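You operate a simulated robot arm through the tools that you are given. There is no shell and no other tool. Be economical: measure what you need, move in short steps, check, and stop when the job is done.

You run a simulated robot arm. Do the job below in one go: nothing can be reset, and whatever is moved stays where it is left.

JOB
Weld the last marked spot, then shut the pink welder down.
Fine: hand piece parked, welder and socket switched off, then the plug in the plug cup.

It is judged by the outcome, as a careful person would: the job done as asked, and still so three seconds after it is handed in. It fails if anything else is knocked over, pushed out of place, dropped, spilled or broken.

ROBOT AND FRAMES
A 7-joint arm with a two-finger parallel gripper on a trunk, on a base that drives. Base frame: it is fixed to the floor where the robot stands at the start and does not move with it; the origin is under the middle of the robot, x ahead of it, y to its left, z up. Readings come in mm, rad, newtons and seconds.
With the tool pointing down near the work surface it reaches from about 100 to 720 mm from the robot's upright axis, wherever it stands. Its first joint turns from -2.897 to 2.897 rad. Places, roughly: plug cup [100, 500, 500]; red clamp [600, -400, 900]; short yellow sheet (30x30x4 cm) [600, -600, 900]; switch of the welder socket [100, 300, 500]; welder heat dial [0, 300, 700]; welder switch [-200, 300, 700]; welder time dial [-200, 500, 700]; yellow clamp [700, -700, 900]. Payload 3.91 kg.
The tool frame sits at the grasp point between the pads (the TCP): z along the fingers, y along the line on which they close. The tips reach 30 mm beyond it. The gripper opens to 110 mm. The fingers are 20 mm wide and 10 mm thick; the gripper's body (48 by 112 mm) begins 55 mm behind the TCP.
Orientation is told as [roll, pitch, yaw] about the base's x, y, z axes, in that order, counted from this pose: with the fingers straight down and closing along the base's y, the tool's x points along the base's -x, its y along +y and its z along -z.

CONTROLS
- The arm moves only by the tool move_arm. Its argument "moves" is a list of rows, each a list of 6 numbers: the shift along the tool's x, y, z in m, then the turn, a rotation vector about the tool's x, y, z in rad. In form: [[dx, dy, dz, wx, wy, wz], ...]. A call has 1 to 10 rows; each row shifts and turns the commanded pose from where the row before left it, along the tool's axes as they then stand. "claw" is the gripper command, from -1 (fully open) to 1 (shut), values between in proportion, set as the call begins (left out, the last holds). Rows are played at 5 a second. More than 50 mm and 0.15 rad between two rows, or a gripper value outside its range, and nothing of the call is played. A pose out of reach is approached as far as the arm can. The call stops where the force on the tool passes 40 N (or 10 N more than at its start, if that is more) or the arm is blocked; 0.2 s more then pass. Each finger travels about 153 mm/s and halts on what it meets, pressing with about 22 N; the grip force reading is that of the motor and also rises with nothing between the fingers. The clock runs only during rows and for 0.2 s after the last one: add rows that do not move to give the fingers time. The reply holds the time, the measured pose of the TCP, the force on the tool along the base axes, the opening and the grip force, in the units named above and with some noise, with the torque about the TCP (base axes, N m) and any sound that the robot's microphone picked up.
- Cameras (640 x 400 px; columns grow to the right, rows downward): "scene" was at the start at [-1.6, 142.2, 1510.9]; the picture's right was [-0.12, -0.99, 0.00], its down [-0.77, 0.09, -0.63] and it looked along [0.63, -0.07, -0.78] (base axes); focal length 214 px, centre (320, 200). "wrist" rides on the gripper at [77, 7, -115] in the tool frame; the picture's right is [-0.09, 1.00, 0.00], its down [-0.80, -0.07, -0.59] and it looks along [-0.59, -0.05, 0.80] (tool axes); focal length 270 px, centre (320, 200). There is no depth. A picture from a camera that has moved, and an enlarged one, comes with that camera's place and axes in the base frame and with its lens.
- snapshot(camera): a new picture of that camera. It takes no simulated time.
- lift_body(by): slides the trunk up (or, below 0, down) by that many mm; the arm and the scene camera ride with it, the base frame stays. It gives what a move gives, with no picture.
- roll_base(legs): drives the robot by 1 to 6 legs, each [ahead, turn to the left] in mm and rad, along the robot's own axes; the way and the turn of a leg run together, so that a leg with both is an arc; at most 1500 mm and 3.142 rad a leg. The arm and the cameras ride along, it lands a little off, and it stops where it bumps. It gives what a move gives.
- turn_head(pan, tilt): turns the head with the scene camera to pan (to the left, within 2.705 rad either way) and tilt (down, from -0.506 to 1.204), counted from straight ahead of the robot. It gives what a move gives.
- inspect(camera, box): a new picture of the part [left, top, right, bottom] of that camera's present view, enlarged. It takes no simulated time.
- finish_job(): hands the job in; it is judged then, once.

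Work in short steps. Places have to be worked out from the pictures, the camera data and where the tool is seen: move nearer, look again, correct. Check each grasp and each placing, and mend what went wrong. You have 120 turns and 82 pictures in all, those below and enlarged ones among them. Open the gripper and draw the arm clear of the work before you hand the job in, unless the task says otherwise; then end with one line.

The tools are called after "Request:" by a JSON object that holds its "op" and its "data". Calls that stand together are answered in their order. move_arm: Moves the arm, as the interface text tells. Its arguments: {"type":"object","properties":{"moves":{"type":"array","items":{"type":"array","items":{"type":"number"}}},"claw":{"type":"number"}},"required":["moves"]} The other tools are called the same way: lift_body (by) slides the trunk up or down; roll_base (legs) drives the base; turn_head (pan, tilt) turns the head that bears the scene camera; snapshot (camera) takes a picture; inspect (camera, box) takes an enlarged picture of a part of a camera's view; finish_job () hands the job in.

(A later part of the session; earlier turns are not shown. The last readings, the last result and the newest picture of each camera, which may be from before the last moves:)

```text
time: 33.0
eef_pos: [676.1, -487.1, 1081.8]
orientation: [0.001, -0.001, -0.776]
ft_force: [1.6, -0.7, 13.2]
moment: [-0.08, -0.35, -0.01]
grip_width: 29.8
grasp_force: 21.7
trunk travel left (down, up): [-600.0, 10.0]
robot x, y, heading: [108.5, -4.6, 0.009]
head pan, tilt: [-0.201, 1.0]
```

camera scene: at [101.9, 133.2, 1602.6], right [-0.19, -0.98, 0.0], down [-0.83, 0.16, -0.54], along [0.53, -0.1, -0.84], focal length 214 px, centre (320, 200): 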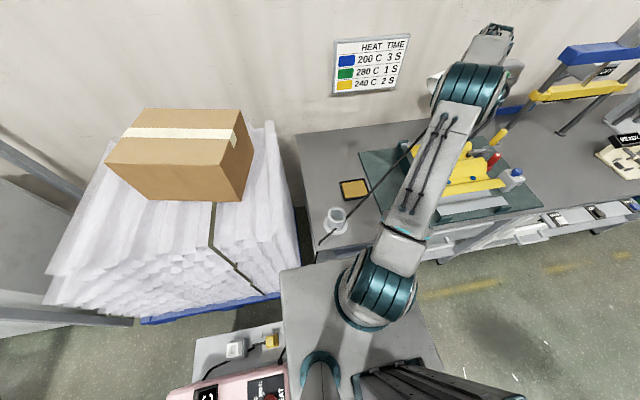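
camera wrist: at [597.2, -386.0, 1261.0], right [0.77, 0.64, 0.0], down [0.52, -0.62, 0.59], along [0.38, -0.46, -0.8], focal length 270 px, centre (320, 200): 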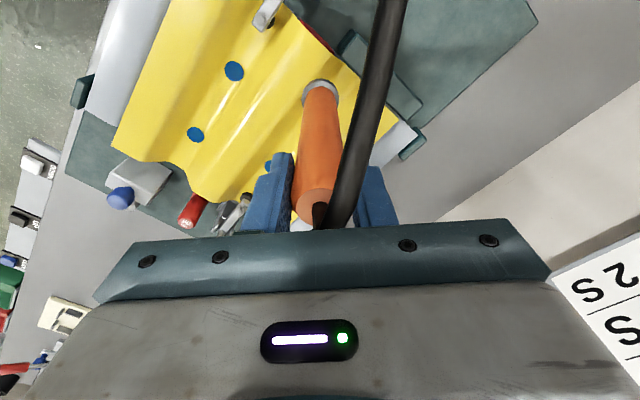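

No sound yet; about 1.9 s elapsed. One more 0.2 s, then I lift straight off and look.

Request:
{"op": "move_arm", "data": {"moves": [[0, 0, 0, 0, 0, 0], [0, 0, -0.03, 0, 0, 0], [0, 0, -0.03, 0, 0, 0]]}}

Request:
{"op": "inspect", "data": {"camera": "wrist", "box": [220, 30, 420, 190]}}

```text
time: 33.8
eef_pos: [675.8, -487.2, 1139.7]
orientation: [0.0, 0.004, -0.776]
ft_force: [0.7, -0.4, -2.3]
moment: [-0.02, 0.02, 0.03]
grip_width: 29.9
grasp_force: 21.8
trunk travel left (down, up): [-600.0, 10.0]
robot x, y, heading: [105.8, -5.8, 0.01]
head pan, tilt: [-0.201, 1.0]
```

```text
2.50 times, centred on (320, 110) of wrist
camera zoom: at [624.5, -429.2, 1254.5], right [0.76, 0.65, 0.0], down [0.52, -0.61, 0.59], along [0.38, -0.45, -0.81], focal length 676 px, centre (320, 425)
```

zoom: 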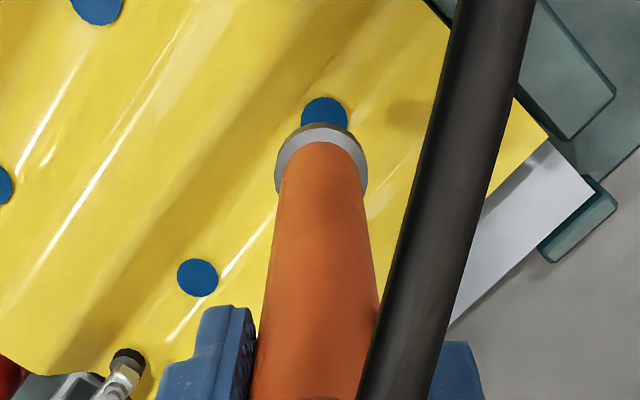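

The spot turned blue like the others: welded. Now I rise and go back the way I came, tip above the clamp handle.

Request:
{"op": "move_arm", "data": {"moves": [[0.005, 0, -0.045, 0, 0, 0], [0.01, 0, -0.045, 0, 0, 0], [0.02, 0, -0.04, 0, 0, 0], [0.02, 0, -0.04, 0, 0, 0]]}}

```text
time: 34.8
eef_pos: [627.0, -442.4, 1307.6]
orientation: [0.003, 0.003, -0.774]
ft_force: [0.9, 0.4, -3.4]
moment: [0.01, 0.04, 0.02]
grip_width: 29.9
grasp_force: 22.4
out of reach, approached as far as the arm can: row 1, 2
trunk travel left (down, up): [-600.0, 10.0]
robot x, y, heading: [108.2, -2.6, 0.011]
head pan, tilt: [-0.201, 1.0]
```

Tip is ≈1075 high. I travel back over the holder.

Request:
{"op": "move_arm", "data": {"moves": [[0.041, 0.0208, 0, 0, 0, 0], [0.041, 0.0208, 0, 0, 0, 0], [0.041, 0.0208, 0, 0, 0, 0], [0.041, 0.0208, 0, 0, 0, 0], [0.041, 0.0208, 0, 0, 0, 0], [0.041, 0.0208, 0, 0, 0, 0], [0.041, 0.0208, 0, 0, 0, 0], [0.041, 0.0208, 0, 0, 0, 0], [0.041, 0.0208, 0, 0, 0, 0], [0.041, 0.0208, 0, 0, 0, -0.011]]}}

Request:
{"op": "inspect", "data": {"camera": "scene", "box": [270, 85, 430, 245]}}

Request:
{"op": "snapshot", "data": {"camera": "wrist"}}

```text
time: 37.0
eef_pos: [480.1, -4.4, 1307.2]
orientation: [0.0, 0.001, -0.765]
ft_force: [0.5, 0.5, -1.7]
moment: [0.0, 0.01, 0.01]
grip_width: 30.0
grasp_force: 21.8
trunk travel left (down, up): [-600.0, 10.0]
robot x, y, heading: [105.8, -2.9, 0.01]
head pan, tilt: [-0.201, 1.0]
```

```text
2.50 times, centred on (350, 165) of scene
camera zoom: at [95.8, 134.4, 1602.5], right [-0.19, -0.98, 0.0], down [-0.83, 0.16, -0.54], along [0.53, -0.1, -0.84], focal length 536 px, centre (245, 288)
```

zoom: 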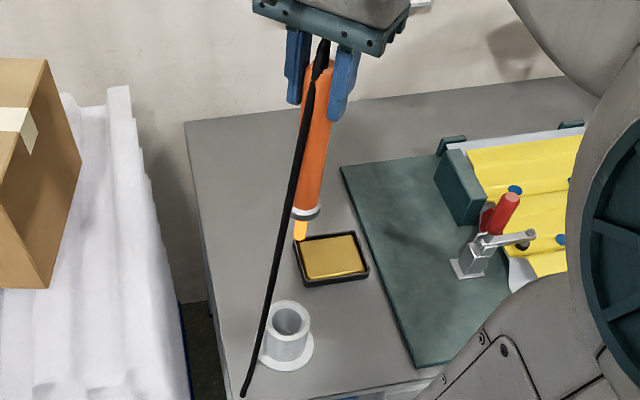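

```text
39 pictures are left
camera wrist: at [427.8, 52.7, 1422.0], right [0.75, 0.66, 0.0], down [0.53, -0.61, 0.59], along [0.39, -0.45, -0.8], focal length 270 px, centre (320, 200)
```

wrist: 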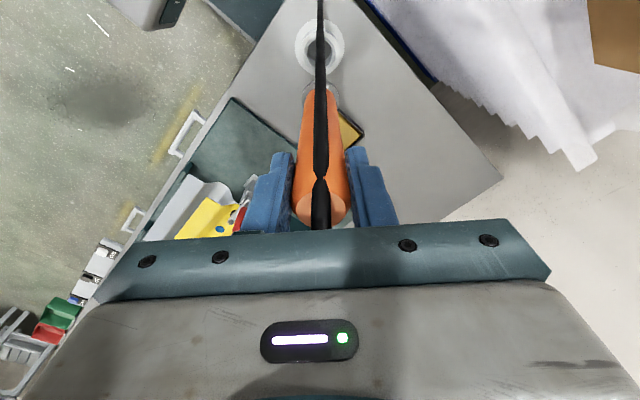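

The grip is unchanged. I straighten yaw to the grasp yaw, lower to just above the rim and check alignment.

Request:
{"op": "move_arm", "data": {"moves": [[-0.001, -0.001, 0.045, 0, 0, 0.022], [0, 0, 0.045, 0, 0, 0], [0, 0, 0.04, 0, 0, 0], [0, 0, 0.02, 0, 0, 0], [0, 0, 0, 0, 0, 0]]}}

Request:
{"op": "inspect", "data": {"camera": "scene", "box": [290, 125, 410, 245]}}

Request:
{"op": "inspect", "data": {"camera": "wrist", "box": [220, 0, 420, 160]}}

```text
time: 38.2
eef_pos: [480.3, -8.3, 1153.8]
orientation: [0.0, 0.002, -0.787]
ft_force: [-0.4, -0.1, -2.2]
moment: [-0.01, 0.02, 0.03]
grip_width: 29.7
grasp_force: 22.0
trunk travel left (down, up): [-600.0, 10.0]
robot x, y, heading: [108.9, -3.4, 0.009]
head pan, tilt: [-0.201, 1.0]
```

```text
3.33 times, centred on (350, 185) of scene
camera zoom: at [96.4, 133.5, 1602.6], right [-0.19, -0.98, 0.0], down [-0.83, 0.16, -0.54], along [0.53, -0.1, -0.84], focal length 715 px, centre (220, 250)
```

zoom: 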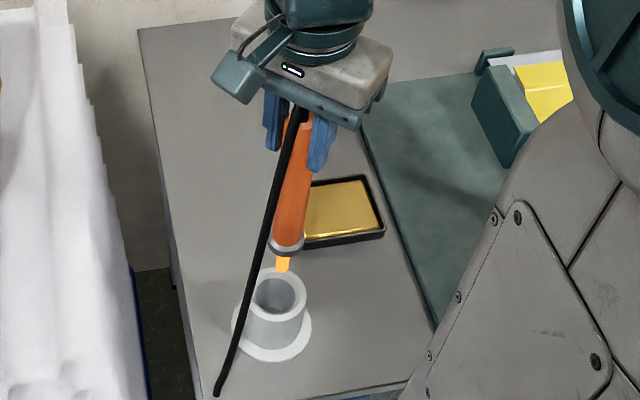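

```text
2.50 times, centred on (320, 80) of wrist
camera zoom: at [430.1, 51.7, 1269.6], right [0.77, 0.64, 0.0], down [0.52, -0.62, 0.59], along [0.38, -0.45, -0.8], focal length 676 px, centre (320, 500)
```

zoom: 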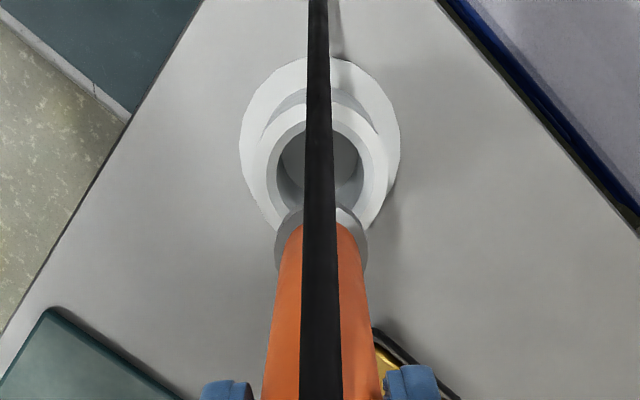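

The handle straightened in the grip (tip now ≈18 mm outward of the hole centre). I shift +19 mm in tool x, staying above the rim, and look again.

Request:
{"op": "move_arm", "data": {"moves": [[0.0095, -0.0008, 0, 0, 0, 0], [0.0095, -0.0008, 0, 0, 0, 0], [0, 0, 0, 0, 0, 0]]}}

Request:
{"op": "inspect", "data": {"camera": "scene", "box": [310, 165, 390, 245]}}

Request:
{"op": "inspect", "data": {"camera": "wrist", "box": [220, 0, 420, 160]}}

```text
time: 39.0
eef_pos: [465.8, 5.2, 1155.1]
orientation: [-0.001, 0.001, -0.786]
ft_force: [-0.5, -0.1, -3.0]
moment: [0.02, -0.01, 0.01]
grip_width: 29.7
grasp_force: 22.0
trunk travel left (down, up): [-600.0, 10.0]
robot x, y, heading: [106.1, -2.0, 0.012]
head pan, tilt: [-0.201, 1.0]
```

```text
5.00 times, centred on (350, 205) of scene
camera zoom: at [96.6, 133.5, 1602.6], right [-0.19, -0.98, 0.0], down [-0.83, 0.16, -0.54], along [0.53, -0.1, -0.84], focal length 1072 px, centre (170, 175)
```

zoom: 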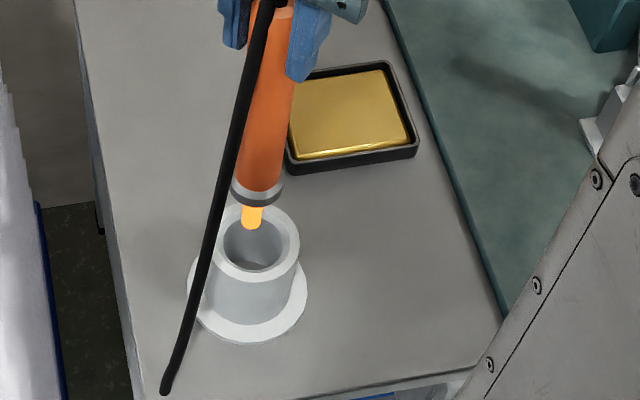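

```text
2.50 times, centred on (320, 80) of wrist
camera zoom: at [415.1, 64.0, 1270.1], right [0.77, 0.64, 0.0], down [0.52, -0.62, 0.59], along [0.38, -0.45, -0.81], focal length 676 px, centre (320, 500)
```

zoom: 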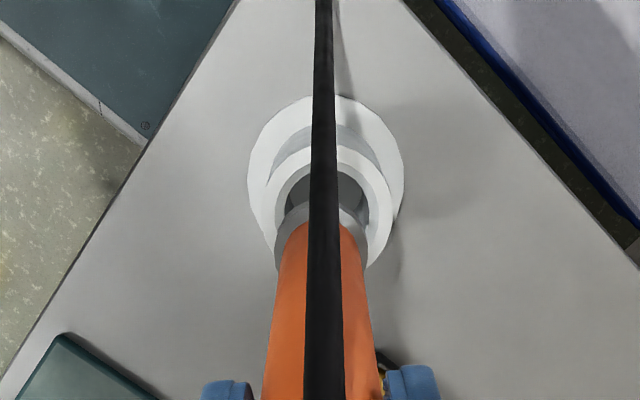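

The tip is now over the hole (clearance about ±5 mm around the collar). I nudge 2 mm and lower the tip into the holder, watching force.

Request:
{"op": "move_arm", "data": {"moves": [[-0.0014, -0.0014, 0.01, 0, 0, 0], [0, 0, 0.015, 0, 0, 0], [0, 0, 0.015, 0, 0, 0], [0, 0, 0, 0, 0, 0]]}}

Request:
{"op": "inspect", "data": {"camera": "scene", "box": [310, 165, 390, 245]}}

Request:
{"op": "inspect", "data": {"camera": "wrist", "box": [220, 0, 420, 160]}}

```text
time: 40.0
eef_pos: [465.7, 3.1, 1116.4]
orientation: [0.001, 0.002, -0.785]
ft_force: [-0.1, -0.4, -2.1]
moment: [-0.02, 0.01, -0.01]
grip_width: 29.8
grasp_force: 22.2
trunk travel left (down, up): [-600.0, 10.0]
robot x, y, heading: [107.8, -3.6, 0.015]
head pan, tilt: [-0.201, 1.0]
```

```text
5.00 times, centred on (350, 205) of scene
camera zoom: at [96.4, 133.5, 1602.6], right [-0.19, -0.98, 0.0], down [-0.83, 0.16, -0.54], along [0.53, -0.1, -0.84], focal length 1072 px, centre (170, 175)
```

zoom: 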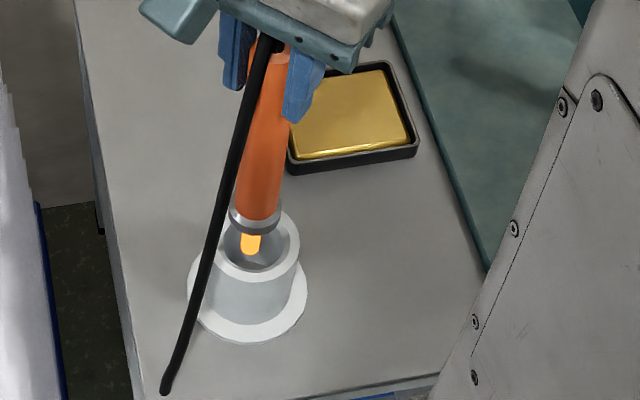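

```text
2.50 times, centred on (320, 80) of wrist
camera zoom: at [415.0, 62.4, 1231.0], right [0.77, 0.64, 0.0], down [0.52, -0.62, 0.59], along [0.38, -0.45, -0.8], focal length 676 px, centre (320, 500)
```

zoom: 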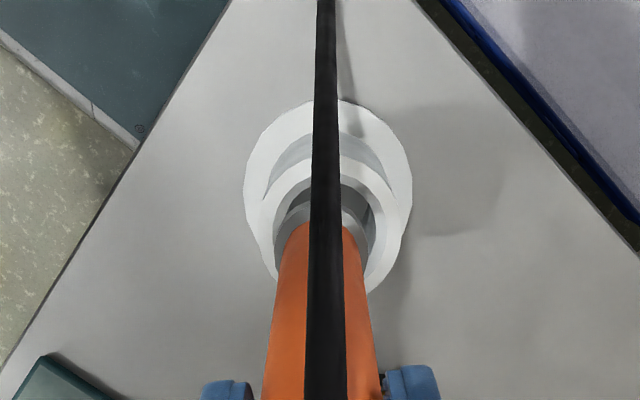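

The tip is inside the hole and the collar looks nearly concentric with the rim. I keep lowering in small rows.

Request:
{"op": "move_arm", "data": {"moves": [[0, 0, 0.008, 0, 0, 0], [0, 0, 0.008, 0, 0, 0], [0, 0, 0.008, 0, 0, 0], [0, 0, 0, 0, 0, 0]]}}

Request:
{"op": "inspect", "data": {"camera": "scene", "box": [310, 165, 390, 245]}}

```text
time: 41.0
eef_pos: [466.5, 4.7, 1091.9]
orientation: [0.001, 0.001, -0.786]
ft_force: [0.3, -0.2, -2.8]
moment: [-0.01, 0.0, -0.03]
grip_width: 30.1
grasp_force: 22.3
trunk travel left (down, up): [-600.0, 10.0]
robot x, y, heading: [104.2, -2.2, 0.019]
head pan, tilt: [-0.201, 1.0]
```

```text
5.00 times, centred on (350, 205) of scene
camera zoom: at [96.4, 133.5, 1602.6], right [-0.19, -0.98, 0.0], down [-0.83, 0.16, -0.54], along [0.53, -0.1, -0.84], focal length 1072 px, centre (170, 175)
```

zoom: 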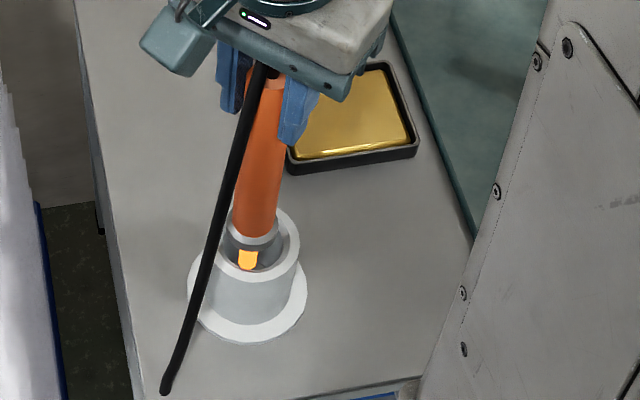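

The collar sits ≈4 mm left of the hole centre in this view. I correct along tool -x by 4 mm and check from the wrist.

Request:
{"op": "move_arm", "data": {"moves": [[-0.004, 0, 0, 0, 0, 0], [0, 0, 0, 0, 0, 0]]}}

Request:
{"op": "inspect", "data": {"camera": "wrist", "box": [260, 20, 380, 116]}}

Request:
{"op": "inspect", "data": {"camera": "scene", "box": [320, 175, 380, 235]}}

```text
time: 41.6
eef_pos: [469.5, 0.2, 1092.0]
orientation: [0.0, 0.001, -0.786]
ft_force: [-0.1, -0.5, -3.0]
moment: [0.02, 0.0, 0.01]
grip_width: 29.8
grasp_force: 22.1
trunk travel left (down, up): [-600.0, 10.0]
robot x, y, heading: [108.0, -3.7, 0.012]
head pan, tilt: [-0.201, 1.0]
```

```text
4.17 times, centred on (320, 68) of wrist
camera zoom: at [418.8, 59.7, 1207.2], right [0.77, 0.64, 0.0], down [0.52, -0.62, 0.59], along [0.38, -0.45, -0.81], focal length 1126 px, centre (320, 750)
```

zoom: 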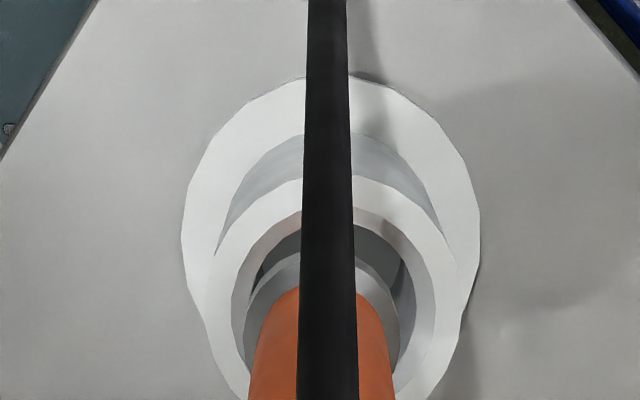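

```text
6.67 times, centred on (350, 205) of scene
camera zoom: at [96.4, 133.5, 1602.6], right [-0.19, -0.98, 0.0], down [-0.83, 0.16, -0.54], along [0.53, -0.1, -0.84], focal length 1430 px, centre (120, 167)
```

zoom: 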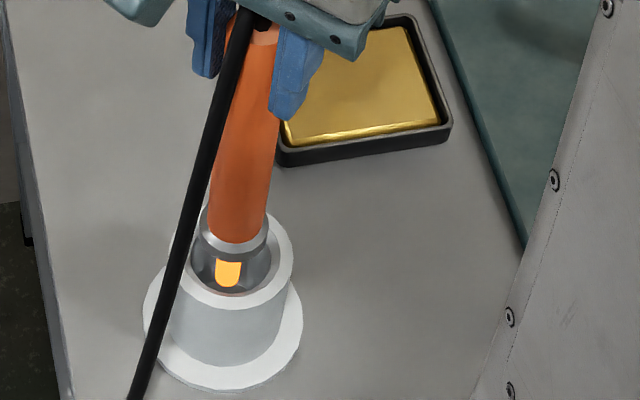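

Only a 3 mm shift along tool y is wanted. I apply it and descend in 5 mm rows.

Request:
{"op": "move_arm", "data": {"moves": [[0, 0.003, 0, 0, 0, 0], [0, 0, 0.005, 0, 0, 0], [0, 0, 0.005, 0, 0, 0], [0, 0, 0.005, 0, 0, 0], [0, 0, 0, 0, 0, 0]]}}

Request:
{"op": "inspect", "data": {"camera": "wrist", "box": [260, 20, 380, 116]}}

```text
time: 42.8
eef_pos: [470.7, 1.3, 1077.6]
orientation: [0.001, 0.001, -0.784]
ft_force: [-0.7, 0.1, -2.8]
moment: [0.01, 0.0, 0.02]
grip_width: 29.9
grasp_force: 22.2
trunk travel left (down, up): [-600.0, 10.0]
robot x, y, heading: [106.2, -3.2, 0.015]
head pan, tilt: [-0.201, 1.0]
```

```text
4.17 times, centred on (320, 68) of wrist
camera zoom: at [421.2, 61.3, 1191.3], right [0.77, 0.64, 0.0], down [0.52, -0.62, 0.59], along [0.38, -0.45, -0.81], focal length 1126 px, centre (320, 750)
```

zoom: 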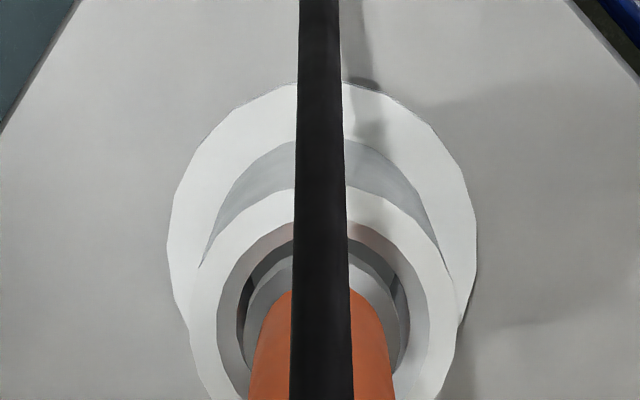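

Centred. I continue down 20 mm.

Request:
{"op": "move_arm", "data": {"moves": [[0, 0, 0.006, 0, 0, 0], [0, 0, 0.006, 0, 0, 0], [0, 0, 0.006, 0, 0, 0], [0, 0, 0.004, 0, 0, 0], [0, 0, 0, 0, 0, 0]]}}

Request:
{"op": "inspect", "data": {"camera": "wrist", "box": [260, 20, 380, 116]}}

```text
time: 44.0
eef_pos: [472.3, 1.8, 1055.7]
orientation: [0.002, 0.001, -0.784]
ft_force: [1.2, -1.3, 2.6]
moment: [-0.33, -0.21, -0.02]
grip_width: 29.8
grasp_force: 21.7
trunk travel left (down, up): [-600.0, 10.0]
robot x, y, heading: [110.6, 1.0, 0.008]
head pan, tilt: [-0.201, 1.0]
```

```text
4.17 times, centred on (320, 68) of wrist
camera zoom: at [421.4, 61.4, 1170.1], right [0.77, 0.64, 0.0], down [0.52, -0.62, 0.59], along [0.38, -0.45, -0.8], focal length 1126 px, centre (320, 750)
```

zoom: 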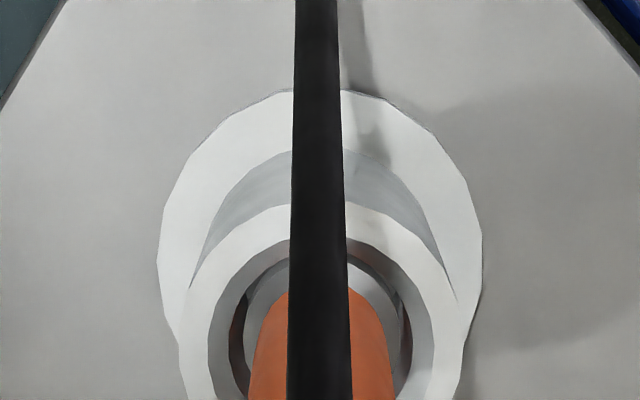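

A light touch: the wall pushes the collar toward tool -x. I give way 4 mm that way and go on down.

Request:
{"op": "move_arm", "data": {"moves": [[-0.002, 0, -0.002, 0, 0, 0], [-0.002, 0, 0, 0, 0, 0], [0, 0, 0.004, 0, 0, 0], [0, 0, 0.004, 0, 0, 0], [0, 0, 0, 0, 0, 0]]}}

```text
time: 45.2
eef_pos: [473.9, -0.2, 1050.1]
orientation: [-0.001, 0.002, -0.785]
ft_force: [-0.8, -0.7, -3.7]
moment: [0.0, 0.0, 0.01]
grip_width: 29.8
grasp_force: 21.7
trunk travel left (down, up): [-600.0, 10.0]
robot x, y, heading: [102.1, -5.3, 0.011]
head pan, tilt: [-0.201, 1.0]
```

Free again. I continue the descent.

Request:
{"op": "move_arm", "data": {"moves": [[0, 0, 0.004, 0, 0, 0], [0, 0, 0.004, 0, 0, 0], [0, 0, 0.003, 0, 0, 0], [0, 0, 0, 0, 0, 0]]}}

```text
time: 46.2
eef_pos: [474.7, -0.8, 1038.7]
orientation: [-0.001, 0.002, -0.787]
ft_force: [0.1, 0.2, -3.6]
moment: [-0.02, 0.01, -0.04]
grip_width: 29.7
grasp_force: 21.7
trunk travel left (down, up): [-600.0, 10.0]
robot x, y, heading: [106.8, -1.7, 0.015]
head pan, tilt: [-0.201, 1.0]
```

Request:
{"op": "move_arm", "data": {"moves": [[0, 0, 0.003, 0, 0, 0], [0, 0, 0.003, 0, 0, 0], [0, 0, 0.002, 0, 0, 0], [0, 0, 0, 0, 0, 0]]}}

Request:
{"op": "inspect", "data": {"camera": "scene", "box": [310, 165, 390, 245]}}

```text
time: 47.2
eef_pos: [473.9, -1.3, 1030.3]
orientation: [-0.001, 0.002, -0.787]
ft_force: [0.2, 0.7, -2.7]
moment: [0.01, 0.0, 0.0]
grip_width: 29.6
grasp_force: 21.9
trunk travel left (down, up): [-600.0, 10.0]
robot x, y, heading: [104.6, -6.1, 0.012]
head pan, tilt: [-0.201, 1.0]
```

```text
5.00 times, centred on (350, 205) of scene
camera zoom: at [96.5, 133.5, 1602.6], right [-0.19, -0.98, 0.0], down [-0.83, 0.16, -0.54], along [0.53, -0.1, -0.84], focal length 1072 px, centre (170, 175)
```

zoom: 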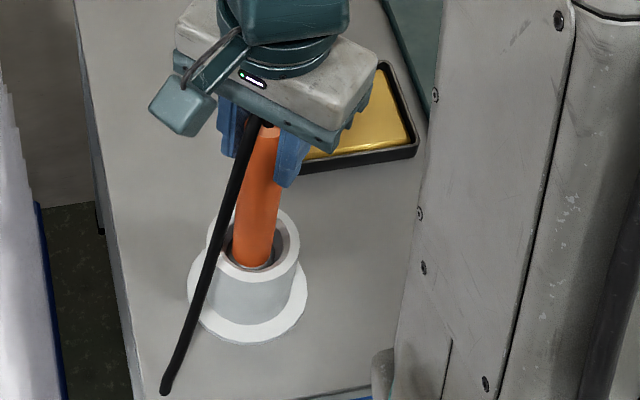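

At the original height with no load yet. I feel for the seat with a couple more mm.

Request:
{"op": "move_arm", "data": {"moves": [[0, 0, 0.002, 0, 0, 0], [0, 0, 0.002, 0, 0, 0], [0, 0, 0, 0, 0, 0]]}}

```text
time: 48.0
eef_pos: [474.4, 0.6, 1026.8]
orientation: [0.003, 0.0, -0.785]
ft_force: [-0.8, -0.6, 19.6]
moment: [-0.34, 0.06, 0.01]
grip_width: 30.1
grasp_force: 21.8
trunk travel left (down, up): [-600.0, 10.0]
robot x, y, heading: [103.7, -3.3, 0.011]
head pan, tilt: [-0.201, 1.0]
```

Seated (≈22 N). I ease 2 mm, open, and watch it before going up.

Request:
{"op": "move_arm", "data": {"moves": [[0, 0, -0.002, 0, 0, 0], [0, 0, 0, 0, 0, 0]]}}

Request:
{"op": "move_arm", "data": {"moves": [[0, 0, 0, 0, 0, 0], [0, 0, 0, 0, 0, 0], [0, 0, 0, 0, 0, 0]], "claw": -1}}

Request:
{"op": "snapshot", "data": {"camera": "wrist"}}

```text
time: 48.6
eef_pos: [473.2, -0.3, 1027.1]
orientation: [0.001, 0.003, -0.786]
ft_force: [-0.1, -0.8, -4.1]
moment: [-0.01, 0.0, -0.01]
grip_width: 29.7
grasp_force: 21.9
trunk travel left (down, up): [-600.0, 10.0]
robot x, y, heading: [108.7, -1.9, 0.008]
head pan, tilt: [-0.201, 1.0]
```

```text
time: 49.4
eef_pos: [475.2, -1.2, 1028.4]
orientation: [-0.001, 0.002, -0.785]
ft_force: [-0.2, -0.7, -0.5]
moment: [-0.01, -0.02, 0.03]
grip_width: 110.1
grasp_force: 0.1
trunk travel left (down, up): [-600.0, 10.0]
robot x, y, heading: [106.5, -4.7, 0.01]
head pan, tilt: [-0.201, 1.0]
```

```text
26 pictures are left
camera wrist: at [423.9, 58.6, 1143.1], right [0.77, 0.64, 0.0], down [0.52, -0.62, 0.59], along [0.38, -0.45, -0.8], focal length 270 px, centre (320, 200)
```

wrist: 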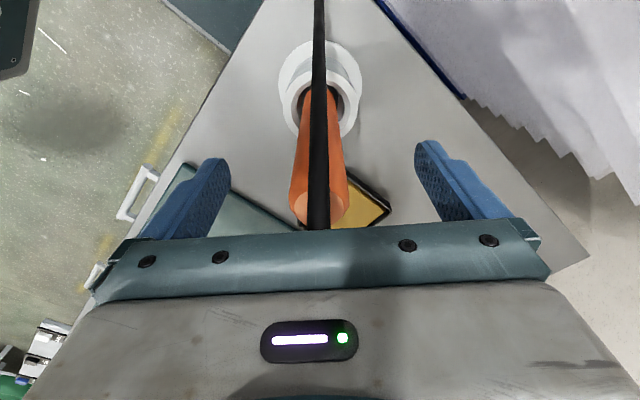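

Hand piece parked and free. I rise straight up, then look behind the robot since I want to back up beside the welder (the head post stands between arm and welder here).

Request:
{"op": "move_arm", "data": {"moves": [[0, 0, -0.045, 0, 0, 0], [0, 0, -0.045, 0, 0, 0], [0, 0, -0.045, 0, 0, 0], [0, 0, -0.045, 0, 0, 0], [0, 0, -0.045, 0, 0, 0], [0, 0, -0.045, 0, 0, 0]]}}

Request:
{"op": "inspect", "data": {"camera": "scene", "box": [270, 125, 430, 285]}}

Request:
{"op": "turn_head", "data": {"pan": 2.65, "tilt": 0.75}}

Request:
{"op": "snapshot", "data": {"camera": "scene"}}

```text
time: 50.8
eef_pos: [474.8, 0.6, 1300.3]
orientation: [0.0, 0.002, -0.785]
ft_force: [0.4, -0.2, -0.3]
moment: [-0.02, 0.01, -0.01]
grip_width: 110.1
grasp_force: 0.1
trunk travel left (down, up): [-600.0, 10.0]
robot x, y, heading: [107.9, -5.5, 0.008]
head pan, tilt: [-0.201, 1.0]
```

```text
2.50 times, centred on (350, 205) of scene
camera zoom: at [95.9, 133.6, 1602.5], right [-0.19, -0.98, 0.0], down [-0.83, 0.16, -0.54], along [0.53, -0.1, -0.84], focal length 536 px, centre (245, 188)
```

zoom: 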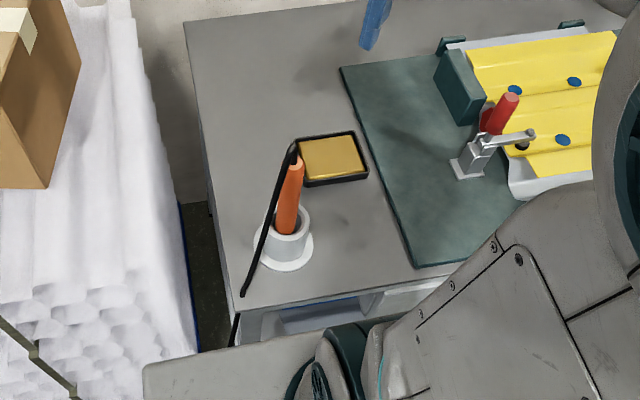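

```text
time: 53.3
eef_pos: [476.0, -0.1, 1298.6]
orientation: [0.001, 0.001, -0.788]
ft_force: [1.0, -0.8, -0.2]
moment: [-0.03, 0.03, -0.01]
grip_width: 110.4
grasp_force: 0.0
trunk travel left (down, up): [-600.0, 10.0]
robot x, y, heading: [108.1, -4.1, 0.013]
head pan, tilt: [2.649, 0.75]
```

```text
24 pictures are left
camera scene: at [-45.6, 185.0, 1621.7], right [0.46, 0.89, 0.0], down [0.6, -0.32, -0.73], along [-0.65, 0.34, -0.68], focal length 214 px, centre (320, 200)
```

scene: 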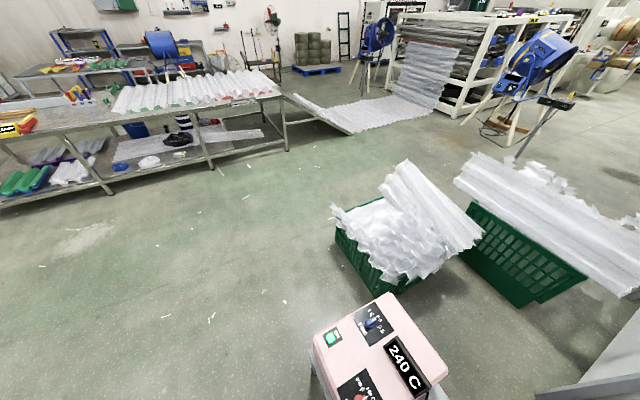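

Hand piece stands parked as it was. The floor behind is free; I back up 400 mm, then face the head to the welder.

Request:
{"op": "roll_base", "data": {"legs": [[-400, 0]]}}

Request:
{"op": "turn_head", "data": {"pan": 0.75, "tilt": 1.1}}

Request:
{"op": "snapshot", "data": {"camera": "scene"}}

```text
time: 55.8
eef_pos: [77.9, -2.8, 1299.9]
orientation: [0.002, 0.002, -0.783]
ft_force: [-0.3, -0.2, 1.0]
moment: [-0.01, 0.0, 0.01]
grip_width: 109.9
grasp_force: 0.1
trunk travel left (down, up): [-600.0, 10.0]
robot x, y, heading: [-286.3, -8.3, 0.013]
head pan, tilt: [2.649, 0.75]
```

```text
time: 57.7
eef_pos: [78.9, -4.0, 1300.9]
orientation: [0.0, 0.001, -0.784]
ft_force: [-0.3, -0.3, -0.1]
moment: [0.02, 0.03, 0.02]
grip_width: 109.7
grasp_force: 0.0
trunk travel left (down, up): [-600.0, 10.0]
robot x, y, heading: [-291.5, -8.5, 0.014]
head pan, tilt: [0.75, 1.1]
```

```text
23 pictures are left
camera scene: at [-324.5, 185.0, 1596.0], right [0.69, -0.72, 0.0], down [-0.64, -0.62, -0.45], along [0.33, 0.31, -0.89], focal length 214 px, centre (320, 200)
```

scene: 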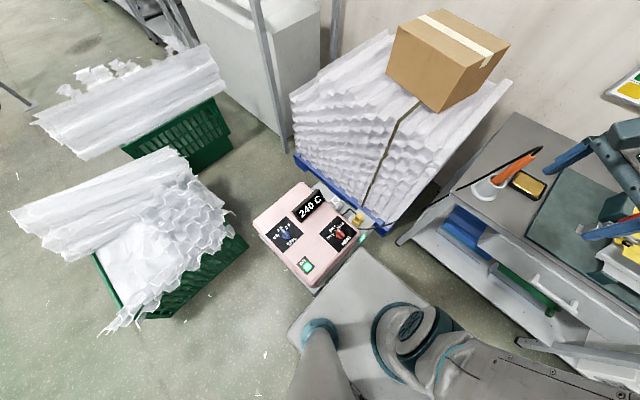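

I enlarge the welder and the socket.

Request:
{"op": "inspect", "data": {"camera": "scene", "box": [245, 175, 385, 295]}}

```text
3.33 times, centred on (315, 235) of scene
camera zoom: at [-324.5, 185.0, 1596.0], right [0.69, -0.72, 0.0], down [-0.64, -0.62, -0.45], along [0.33, 0.31, -0.89], focal length 715 px, centre (337, 83)
```

zoom: 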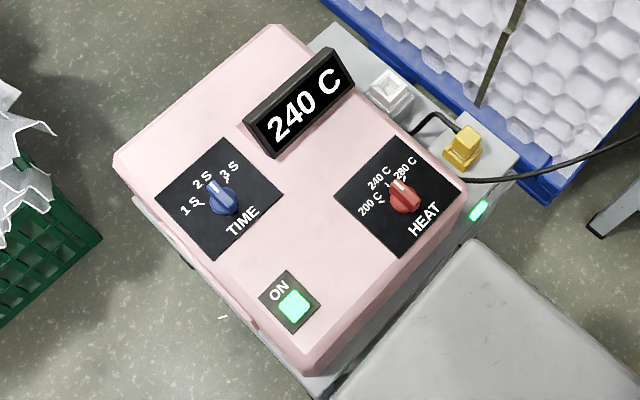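

Switch ≈(-245,330,680), socket switch ≈(73,254,500), plug ≈(103,325,600), cup ≈(112,483,560). I back off 150 mm more to keep the arm clear of the head post, and turn the tool to face left.

Request:
{"op": "roll_base", "data": {"legs": [[-150, 0]]}}

Request:
{"op": "move_arm", "data": {"moves": [[0, 0, 0, 0, 0, -0.148], [0, 0, 0, 0, 0, -0.148], [0, 0, 0, 0, 0, -0.148], [0, 0, 0, 0, 0, -0.148], [0, 0, 0, 0, 0, -0.148], [0, 0, 0, 0, 0, -0.148], [0, 0, 0, 0, 0, -0.148], [0, 0, 0, 0, 0, -0.148], [0, 0, 0, 0, 0, -0.148], [0, 0, 0, 0, 0, -0.148]], "claw": 1}}

```text
time: 59.0
eef_pos: [-71.9, -6.0, 1300.3]
orientation: [0.002, -0.001, -0.782]
ft_force: [-0.5, -0.2, 0.3]
moment: [0.0, 0.0, 0.01]
grip_width: 110.0
grasp_force: 0.1
trunk travel left (down, up): [-600.0, 10.0]
robot x, y, heading: [-438.5, -12.4, 0.013]
head pan, tilt: [0.75, 1.1]
```

```text
time: 61.2
eef_pos: [-70.0, -4.4, 1299.9]
orientation: [0.002, 0.001, 0.7]
ft_force: [-0.4, -0.3, -0.5]
moment: [-0.04, 0.04, 0.0]
grip_width: 0.2
grasp_force: 22.3
trunk travel left (down, up): [-600.0, 10.0]
robot x, y, heading: [-438.7, -11.0, 0.012]
head pan, tilt: [0.75, 1.1]
```

I swing the hand over the welder panel, staying high, and lower the trunk.

Request:
{"op": "move_arm", "data": {"moves": [[-0.0084, 0.041, 0, 0, 0, 0], [-0.0084, 0.041, 0, 0, 0, 0], [-0.0084, 0.041, 0, 0, 0, 0], [-0.0084, 0.041, 0, 0, 0, 0], [-0.0084, 0.041, 0, 0, 0, 0], [-0.0084, 0.041, 0, 0, 0, 0], [-0.0084, 0.041, 0, 0, 0, 0], [-0.0084, 0.041, 0, 0, 0, 0]]}}

Request:
{"op": "lift_body", "data": {"by": -200}}

Request:
{"op": "snapshot", "data": {"camera": "wrist"}}

```text
time: 63.0
eef_pos: [-231.0, 288.7, 1300.4]
orientation: [0.001, 0.0, 0.697]
ft_force: [0.2, 0.7, 0.0]
moment: [0.02, 0.01, -0.01]
grip_width: 0.0
grasp_force: 22.1
trunk travel left (down, up): [-600.0, 10.0]
robot x, y, heading: [-440.5, -8.6, 0.012]
head pan, tilt: [0.75, 1.1]
```

```text
time: 65.2
eef_pos: [-231.1, 289.0, 1101.9]
orientation: [0.0, 0.0, 0.698]
ft_force: [0.0, -0.3, 0.3]
moment: [0.0, 0.0, 0.01]
grip_width: 0.2
grasp_force: 21.8
trunk travel left (down, up): [-400.0, 210.0]
robot x, y, heading: [-439.4, -8.9, 0.015]
head pan, tilt: [0.75, 1.1]
```

```text
21 pictures are left
camera wrist: at [-295.5, 244.2, 1215.1], right [-0.57, 0.82, 0.0], down [0.66, 0.46, 0.59], along [0.49, 0.34, -0.8], focal length 270 px, centre (320, 200)
```

wrist: 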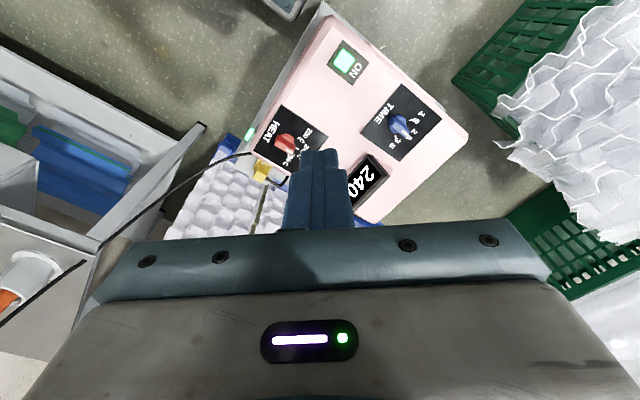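

The button is confirmed at (-248,331,680). I centre over it and come down to about 55 mm above.

Request:
{"op": "move_arm", "data": {"moves": [[-0.014, 0.0417, 0, 0, 0, 0], [0, 0, 0.048, 0, 0, 0], [0, 0, 0.048, 0, 0, 0], [0, 0, 0.048, 0, 0, 0], [0, 0, 0.048, 0, 0, 0], [0, 0, 0.048, 0, 0, 0], [0, 0, 0.048, 0, 0, 0], [0, 0, 0.046, 0, 0, 0], [0, 0, 0, 0, 0, 0]]}}

Request:
{"op": "snapshot", "data": {"camera": "wrist"}}

```text
time: 67.2
eef_pos: [-245.2, 327.7, 766.9]
orientation: [0.001, 0.001, 0.7]
ft_force: [0.1, 0.0, 0.1]
moment: [-0.02, -0.06, 0.0]
grip_width: 0.0
grasp_force: 21.6
trunk travel left (down, up): [-400.0, 210.0]
robot x, y, heading: [-440.1, -12.8, 0.014]
head pan, tilt: [0.75, 1.1]
```

```text
20 pictures are left
camera wrist: at [-309.4, 283.8, 881.5], right [-0.57, 0.82, 0.0], down [0.66, 0.46, 0.59], along [0.49, 0.34, -0.8], focal length 270 px, centre (320, 200)
```

wrist: 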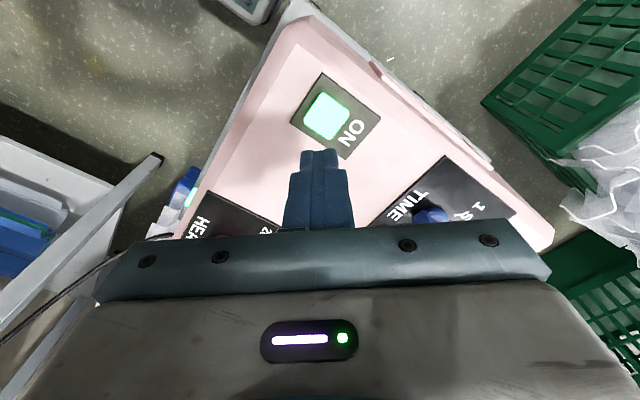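

A further (-8,0) mm correction, then down 45 mm to near contact.

Request:
{"op": "move_arm", "data": {"moves": [[0.006, 0.005, 0, 0, 0, 0], [0, 0, 0.02, 0, 0, 0], [0, 0, 0.02, 0, 0, 0], [0, 0, 0.004, 0, 0, 0], [0, 0, 0, 0, 0, 0]]}}

Request:
{"op": "move_arm", "data": {"moves": [[0, 0, 0.003, 0, 0, 0], [0, 0, 0.003, 0, 0, 0], [0, 0, 0.003, 0, 0, 0]]}}

```text
time: 68.4
eef_pos: [-254.3, 327.4, 722.2]
orientation: [0.002, -0.002, 0.699]
ft_force: [-0.3, 0.0, 1.0]
moment: [0.01, -0.02, 0.0]
grip_width: 0.0
grasp_force: 22.1
trunk travel left (down, up): [-400.0, 210.0]
robot x, y, heading: [-441.2, -8.7, 0.015]
head pan, tilt: [0.75, 1.1]
```

```text
time: 69.2
eef_pos: [-254.7, 329.8, 712.3]
orientation: [0.001, 0.001, 0.698]
ft_force: [-0.2, 0.4, -0.4]
moment: [0.02, 0.0, 0.01]
grip_width: 0.0
grasp_force: 22.6
trunk travel left (down, up): [-400.0, 210.0]
robot x, y, heading: [-438.7, -10.8, 0.012]
head pan, tilt: [0.75, 1.1]
```

No contact yet (tip ≈682). I go on in 2 mm rows.

Request:
{"op": "move_arm", "data": {"moves": [[0, 0, 0.002, 0, 0, 0], [0, 0, 0.002, 0, 0, 0], [0, 0, 0.002, 0, 0, 0]]}}

```text
time: 70.0
eef_pos: [-256.4, 330.5, 708.2]
orientation: [0.002, 0.0, 0.698]
ft_force: [0.1, -0.7, 0.2]
moment: [0.02, -0.02, -0.05]
grip_width: 0.0
grasp_force: 22.3
trunk travel left (down, up): [-400.0, 210.0]
robot x, y, heading: [-442.4, -10.8, 0.016]
head pan, tilt: [0.75, 1.1]
```

Request:
{"op": "move_arm", "data": {"moves": [[0, 0, 0.002, 0, 0, 0], [0, 0, 0.002, 0, 0, 0], [0, 0, 0.002, 0, 0, 0]]}}

```text
time: 70.8
eef_pos: [-254.1, 330.2, 701.4]
orientation: [0.001, 0.0, 0.698]
ft_force: [-0.4, 0.3, 1.0]
moment: [0.02, -0.01, -0.02]
grip_width: 0.1
grasp_force: 22.3
trunk travel left (down, up): [-400.0, 210.0]
robot x, y, heading: [-440.4, -12.4, 0.014]
head pan, tilt: [0.75, 1.1]
```

Request:
{"op": "move_arm", "data": {"moves": [[0, 0, 0.002, 0, 0, 0], [0, 0, 0.002, 0, 0, 0]]}}

Request:
{"op": "inspect", "data": {"camera": "scene", "box": [290, 140, 450, 300]}}

```text
time: 71.4
eef_pos: [-255.8, 330.8, 697.7]
orientation: [0.003, 0.001, 0.698]
ft_force: [-0.2, -0.4, 0.4]
moment: [0.04, -0.01, -0.02]
grip_width: 0.0
grasp_force: 21.9
trunk travel left (down, up): [-400.0, 210.0]
robot x, y, heading: [-439.3, -12.9, 0.014]
head pan, tilt: [0.75, 1.1]
```

```text
2.50 times, centred on (370, 220) of scene
camera zoom: at [-473.8, 183.0, 1396.0], right [0.69, -0.72, 0.0], down [-0.64, -0.62, -0.45], along [0.33, 0.31, -0.89], focal length 536 px, centre (195, 150)
```

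zoom: 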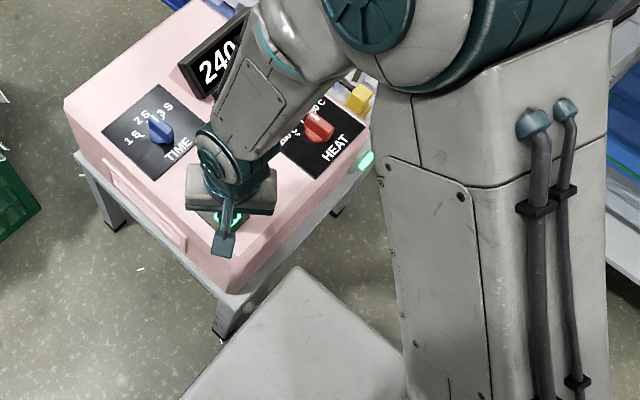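

The button still shows green beneath the hand. I go on down.

Request:
{"op": "move_arm", "data": {"moves": [[0, 0, 0.002, 0, 0, 0], [0, 0, 0.002, 0, 0, 0], [0, 0, 0.002, 0, 0, 0]]}}

```text
time: 72.2
eef_pos: [-254.9, 329.8, 692.1]
orientation: [0.003, 0.001, 0.7]
ft_force: [0.5, 0.4, 0.0]
moment: [0.01, 0.01, 0.03]
grip_width: 0.0
grasp_force: 21.8
trunk travel left (down, up): [-400.0, 210.0]
robot x, y, heading: [-439.4, -11.7, 0.016]
head pan, tilt: [0.75, 1.1]
```

Panel is lower than thought, so the aim shifts too. I look again.

Request:
{"op": "inspect", "data": {"camera": "wrist", "box": [240, 80, 400, 200]}}

```text
3.33 times, centred on (320, 140) of wrist
camera zoom: at [-319.1, 285.8, 806.6], right [-0.57, 0.82, 0.0], down [0.66, 0.46, 0.59], along [0.49, 0.34, -0.8], focal length 901 px, centre (320, 400)
```

zoom: 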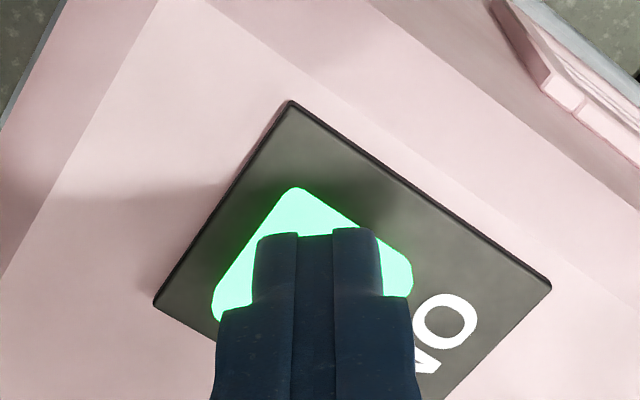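

The tip is over the button but near its near edge; I shift 6 mm along tool -x and lower on.

Request:
{"op": "move_arm", "data": {"moves": [[-0.006, 0, 0, 0, 0, 0], [0, 0, 0.002, 0, 0, 0], [0, 0, 0.002, 0, 0, 0], [0, 0, 0.002, 0, 0, 0]]}}

```text
time: 73.2
eef_pos: [-250.9, 333.9, 684.3]
orientation: [0.002, -0.003, 0.699]
ft_force: [0.7, 0.4, 0.2]
moment: [0.02, -0.03, 0.01]
grip_width: 0.0
grasp_force: 22.0
trunk travel left (down, up): [-400.0, 210.0]
robot x, y, heading: [-439.6, -11.5, 0.015]
head pan, tilt: [0.75, 1.1]
```

Request:
{"op": "move_arm", "data": {"moves": [[-0.001, 0, 0.002, 0, 0, 0], [-0.001, 0, 0.002, 0, 0, 0], [0, 0, 0.002, 0, 0, 0]]}}

```text
time: 74.0
eef_pos: [-248.5, 335.2, 679.9]
orientation: [0.001, -0.003, 0.697]
ft_force: [-2.5, -3.7, 12.4]
moment: [-0.14, 0.11, -0.05]
grip_width: 0.0
grasp_force: 21.6
trunk travel left (down, up): [-400.0, 210.0]
robot x, y, heading: [-442.7, -9.8, 0.01]
head pan, tilt: [0.75, 1.1]
heard: click
```

Click at 12 N. I back off 50 mm and see whether it went off.

Request:
{"op": "move_arm", "data": {"moves": [[0, 0, -0.02, 0, 0, 0], [0, 0, -0.04, 0, 0, 0], [0, 0, -0.04, 0, 0, 0]]}}

Request:
{"op": "snapshot", "data": {"camera": "wrist"}}

```text
time: 74.8
eef_pos: [-248.8, 336.6, 780.3]
orientation: [0.002, -0.002, 0.696]
ft_force: [0.0, -0.1, 0.4]
moment: [0.01, -0.01, 0.01]
grip_width: 0.0
grasp_force: 21.9
trunk travel left (down, up): [-400.0, 210.0]
robot x, y, heading: [-437.8, -12.1, 0.006]
head pan, tilt: [0.75, 1.1]
```

```text
17 pictures are left
camera wrist: at [-313.8, 291.5, 894.8], right [-0.57, 0.82, 0.0], down [0.66, 0.46, 0.6], along [0.49, 0.34, -0.8], focal length 270 px, centre (320, 200)
```

wrist: 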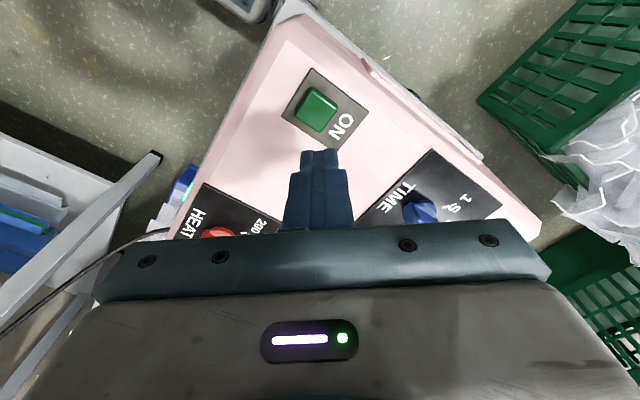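

The welder is off (button dark). I rise, roll forward 150 mm and bring the hand over the socket.

Request:
{"op": "move_arm", "data": {"moves": [[0, 0, -0.045, 0, 0, 0], [0, 0, -0.045, 0, 0, 0], [0, 0, -0.045, 0, 0, 0], [0, 0, -0.045, 0, 0, 0]]}}

Request:
{"op": "roll_base", "data": {"legs": [[150, 0]]}}

Request:
{"op": "move_arm", "data": {"moves": [[-0.009, -0.036, 0, 0, 0, 0], [-0.009, -0.036, 0, 0, 0, 0], [-0.009, -0.036, 0, 0, 0, 0], [-0.009, -0.036, 0, 0, 0, 0], [0, 0, 0.04, 0, 0, 0], [0, 0, 0.04, 0, 0, 0], [0, 0, 0.03, 0, 0, 0]]}}

Request:
{"op": "snapshot", "data": {"camera": "wrist"}}

```text
time: 75.8
eef_pos: [-251.2, 334.4, 959.2]
orientation: [0.002, -0.001, 0.696]
ft_force: [-0.4, 0.5, -0.2]
moment: [-0.02, -0.01, -0.01]
grip_width: 0.0
grasp_force: 22.2
trunk travel left (down, up): [-400.0, 210.0]
robot x, y, heading: [-442.1, -11.9, 0.012]
head pan, tilt: [0.75, 1.1]
```

```text
time: 77.2
eef_pos: [-96.3, 337.0, 958.8]
orientation: [0.002, 0.001, 0.694]
ft_force: [0.2, 0.0, -0.4]
moment: [0.01, 0.03, 0.01]
grip_width: 0.0
grasp_force: 21.9
trunk travel left (down, up): [-400.0, 210.0]
robot x, y, heading: [-287.2, -14.4, 0.008]
head pan, tilt: [0.75, 1.1]
```

```text
time: 78.8
eef_pos: [24.3, 247.5, 851.6]
orientation: [0.002, -0.002, 0.695]
ft_force: [0.0, -0.6, 0.4]
moment: [-0.01, 0.01, 0.01]
grip_width: 0.3
grasp_force: 21.9
trunk travel left (down, up): [-400.0, 210.0]
robot x, y, heading: [-284.1, -8.4, 0.012]
head pan, tilt: [0.75, 1.1]
```

```text
16 pictures are left
camera wrist: at [-40.9, 203.6, 966.0], right [-0.57, 0.82, 0.0], down [0.66, 0.46, 0.6], along [0.49, 0.34, -0.8], focal length 270 px, centre (320, 200)
```

wrist: 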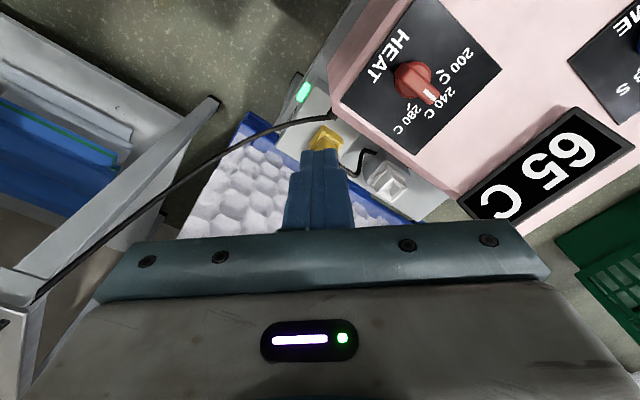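

Display already dropped to 65 C. I enlarge the socket area to judge the switch, the plug and the cord passing near.

Request:
{"op": "inspect", "data": {"camera": "wrist", "box": [260, 60, 440, 220]}}

```text
2.50 times, centred on (350, 140) of wrist
camera zoom: at [-40.9, 203.6, 966.0], right [-0.57, 0.82, 0.0], down [0.66, 0.46, 0.6], along [0.49, 0.34, -0.8], focal length 676 px, centre (245, 350)
```

zoom: 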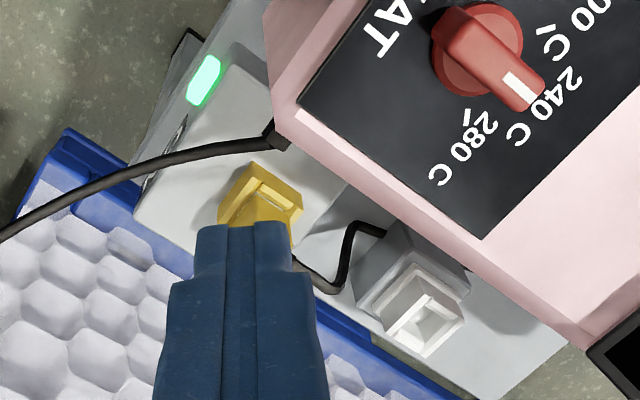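

The cord runs ≈25 mm beside the switch at z≈540, so I approach tilted, the hand leaning back toward -y (yaw 90°, tilt 0.5). I rotate up high first.

Request:
{"op": "move_arm", "data": {"moves": [[0, 0, 0, 0, 0, -0.1458], [0, 0, 0, 0, 0, -0.1458], [0, 0, 0, 0, 0, -0.1458], [0, 0, 0, 0, 0, -0.1458], [0, 0, 0, 0, 0, -0.1458], [0, 0, 0, 0, 0, -0.1458], [0, 0, 0, 0, -0.125, 0], [0, 0, 0, 0, -0.125, 0], [0, 0, 0, 0, -0.125, 0], [0, 0, 0, 0, -0.125, 0]]}}

Request:
{"op": "move_arm", "data": {"moves": [[0.0258, -0.0087, 0.0364, 0, 0, 0], [0.0258, -0.0087, 0.0364, 0, 0, 0], [0.0258, -0.0087, 0.0364, 0, 0, 0], [0.0258, -0.0087, 0.0364, 0, 0, 0], [0.0258, -0.0087, 0.0364, 0, 0, 0]]}}

Request:
{"op": "snapshot", "data": {"camera": "wrist"}}

```text
time: 81.0
eef_pos: [24.7, 248.2, 849.6]
orientation: [0.001, -0.502, 1.568]
ft_force: [-0.5, -0.8, 0.1]
moment: [-0.05, -0.04, 0.04]
grip_width: 0.0
grasp_force: 22.1
trunk travel left (down, up): [-400.0, 210.0]
robot x, y, heading: [-287.4, -10.4, 0.012]
head pan, tilt: [0.75, 1.1]
```

```text
time: 82.2
eef_pos: [67.3, 222.9, 626.3]
orientation: [0.001, -0.501, 1.567]
ft_force: [-0.1, 0.8, -0.7]
moment: [-0.01, -0.01, 0.01]
grip_width: 0.1
grasp_force: 21.8
trunk travel left (down, up): [-400.0, 210.0]
robot x, y, heading: [-283.5, -8.1, 0.008]
head pan, tilt: [0.75, 1.1]
```

```text
14 pictures are left
camera wrist: at [59.9, 101.8, 689.7], right [-1.0, 0.08, 0.04], down [0.07, 0.42, 0.91], along [0.05, 0.91, -0.42], focal length 270 px, centre (320, 200)
```

wrist: 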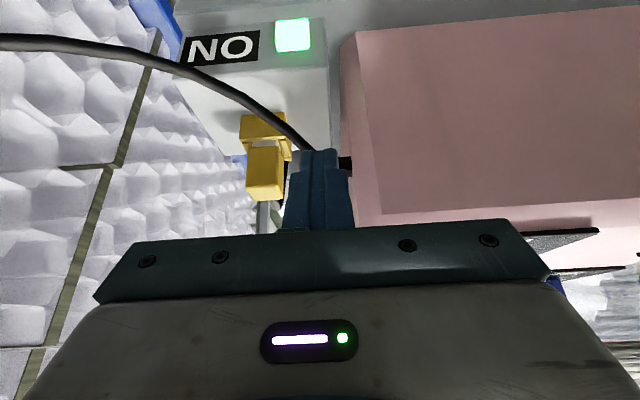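

The button is on the socket's vertical face toward -y ("ON" label beside it), at ≈(85,253,460). I back off in -y, tilt to 1.0 rad so as to push in +y, and lower the trunk.

Request:
{"op": "move_arm", "data": {"moves": [[0.035, 0, -0.019, 0, 0, 0], [0.035, 0, -0.019, 0, 0, 0], [0, 0, 0, 0, -0.125, 0], [0, 0, 0, 0, -0.125, 0], [0, 0, 0, 0, -0.125, 0], [0, 0, 0, 0, -0.125, 0]]}}

Request:
{"op": "lift_body", "data": {"by": -150}}

Request:
{"op": "snapshot", "data": {"camera": "wrist"}}

```text
time: 83.6
eef_pos: [67.3, 142.8, 628.2]
orientation: [-0.004, -1.001, 1.57]
ft_force: [-0.4, 0.1, -0.5]
moment: [-0.01, -0.02, 0.01]
grip_width: 0.1
grasp_force: 22.0
trunk travel left (down, up): [-400.0, 210.0]
robot x, y, heading: [-285.0, -8.7, 0.009]
head pan, tilt: [0.75, 1.1]
```

```text
time: 85.3
eef_pos: [66.5, 143.9, 477.5]
orientation: [-0.002, -1.002, 1.569]
ft_force: [0.5, -0.4, 0.6]
moment: [0.0, 0.0, -0.02]
grip_width: 0.0
grasp_force: 21.9
trunk travel left (down, up): [-250.0, 360.0]
robot x, y, heading: [-287.9, -10.1, 0.01]
head pan, tilt: [0.75, 1.1]
```

```text
13 pictures are left
camera wrist: at [58.6, 5.4, 474.6], right [-1.0, 0.05, 0.07], down [0.07, -0.07, 1.0], along [0.05, 1.0, 0.07], focal length 270 px, centre (320, 200)
```

wrist: 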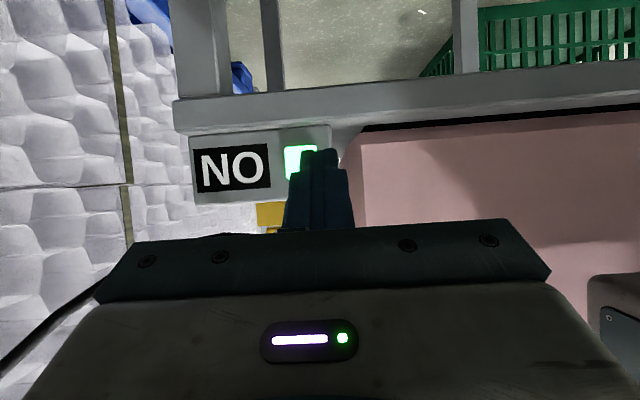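

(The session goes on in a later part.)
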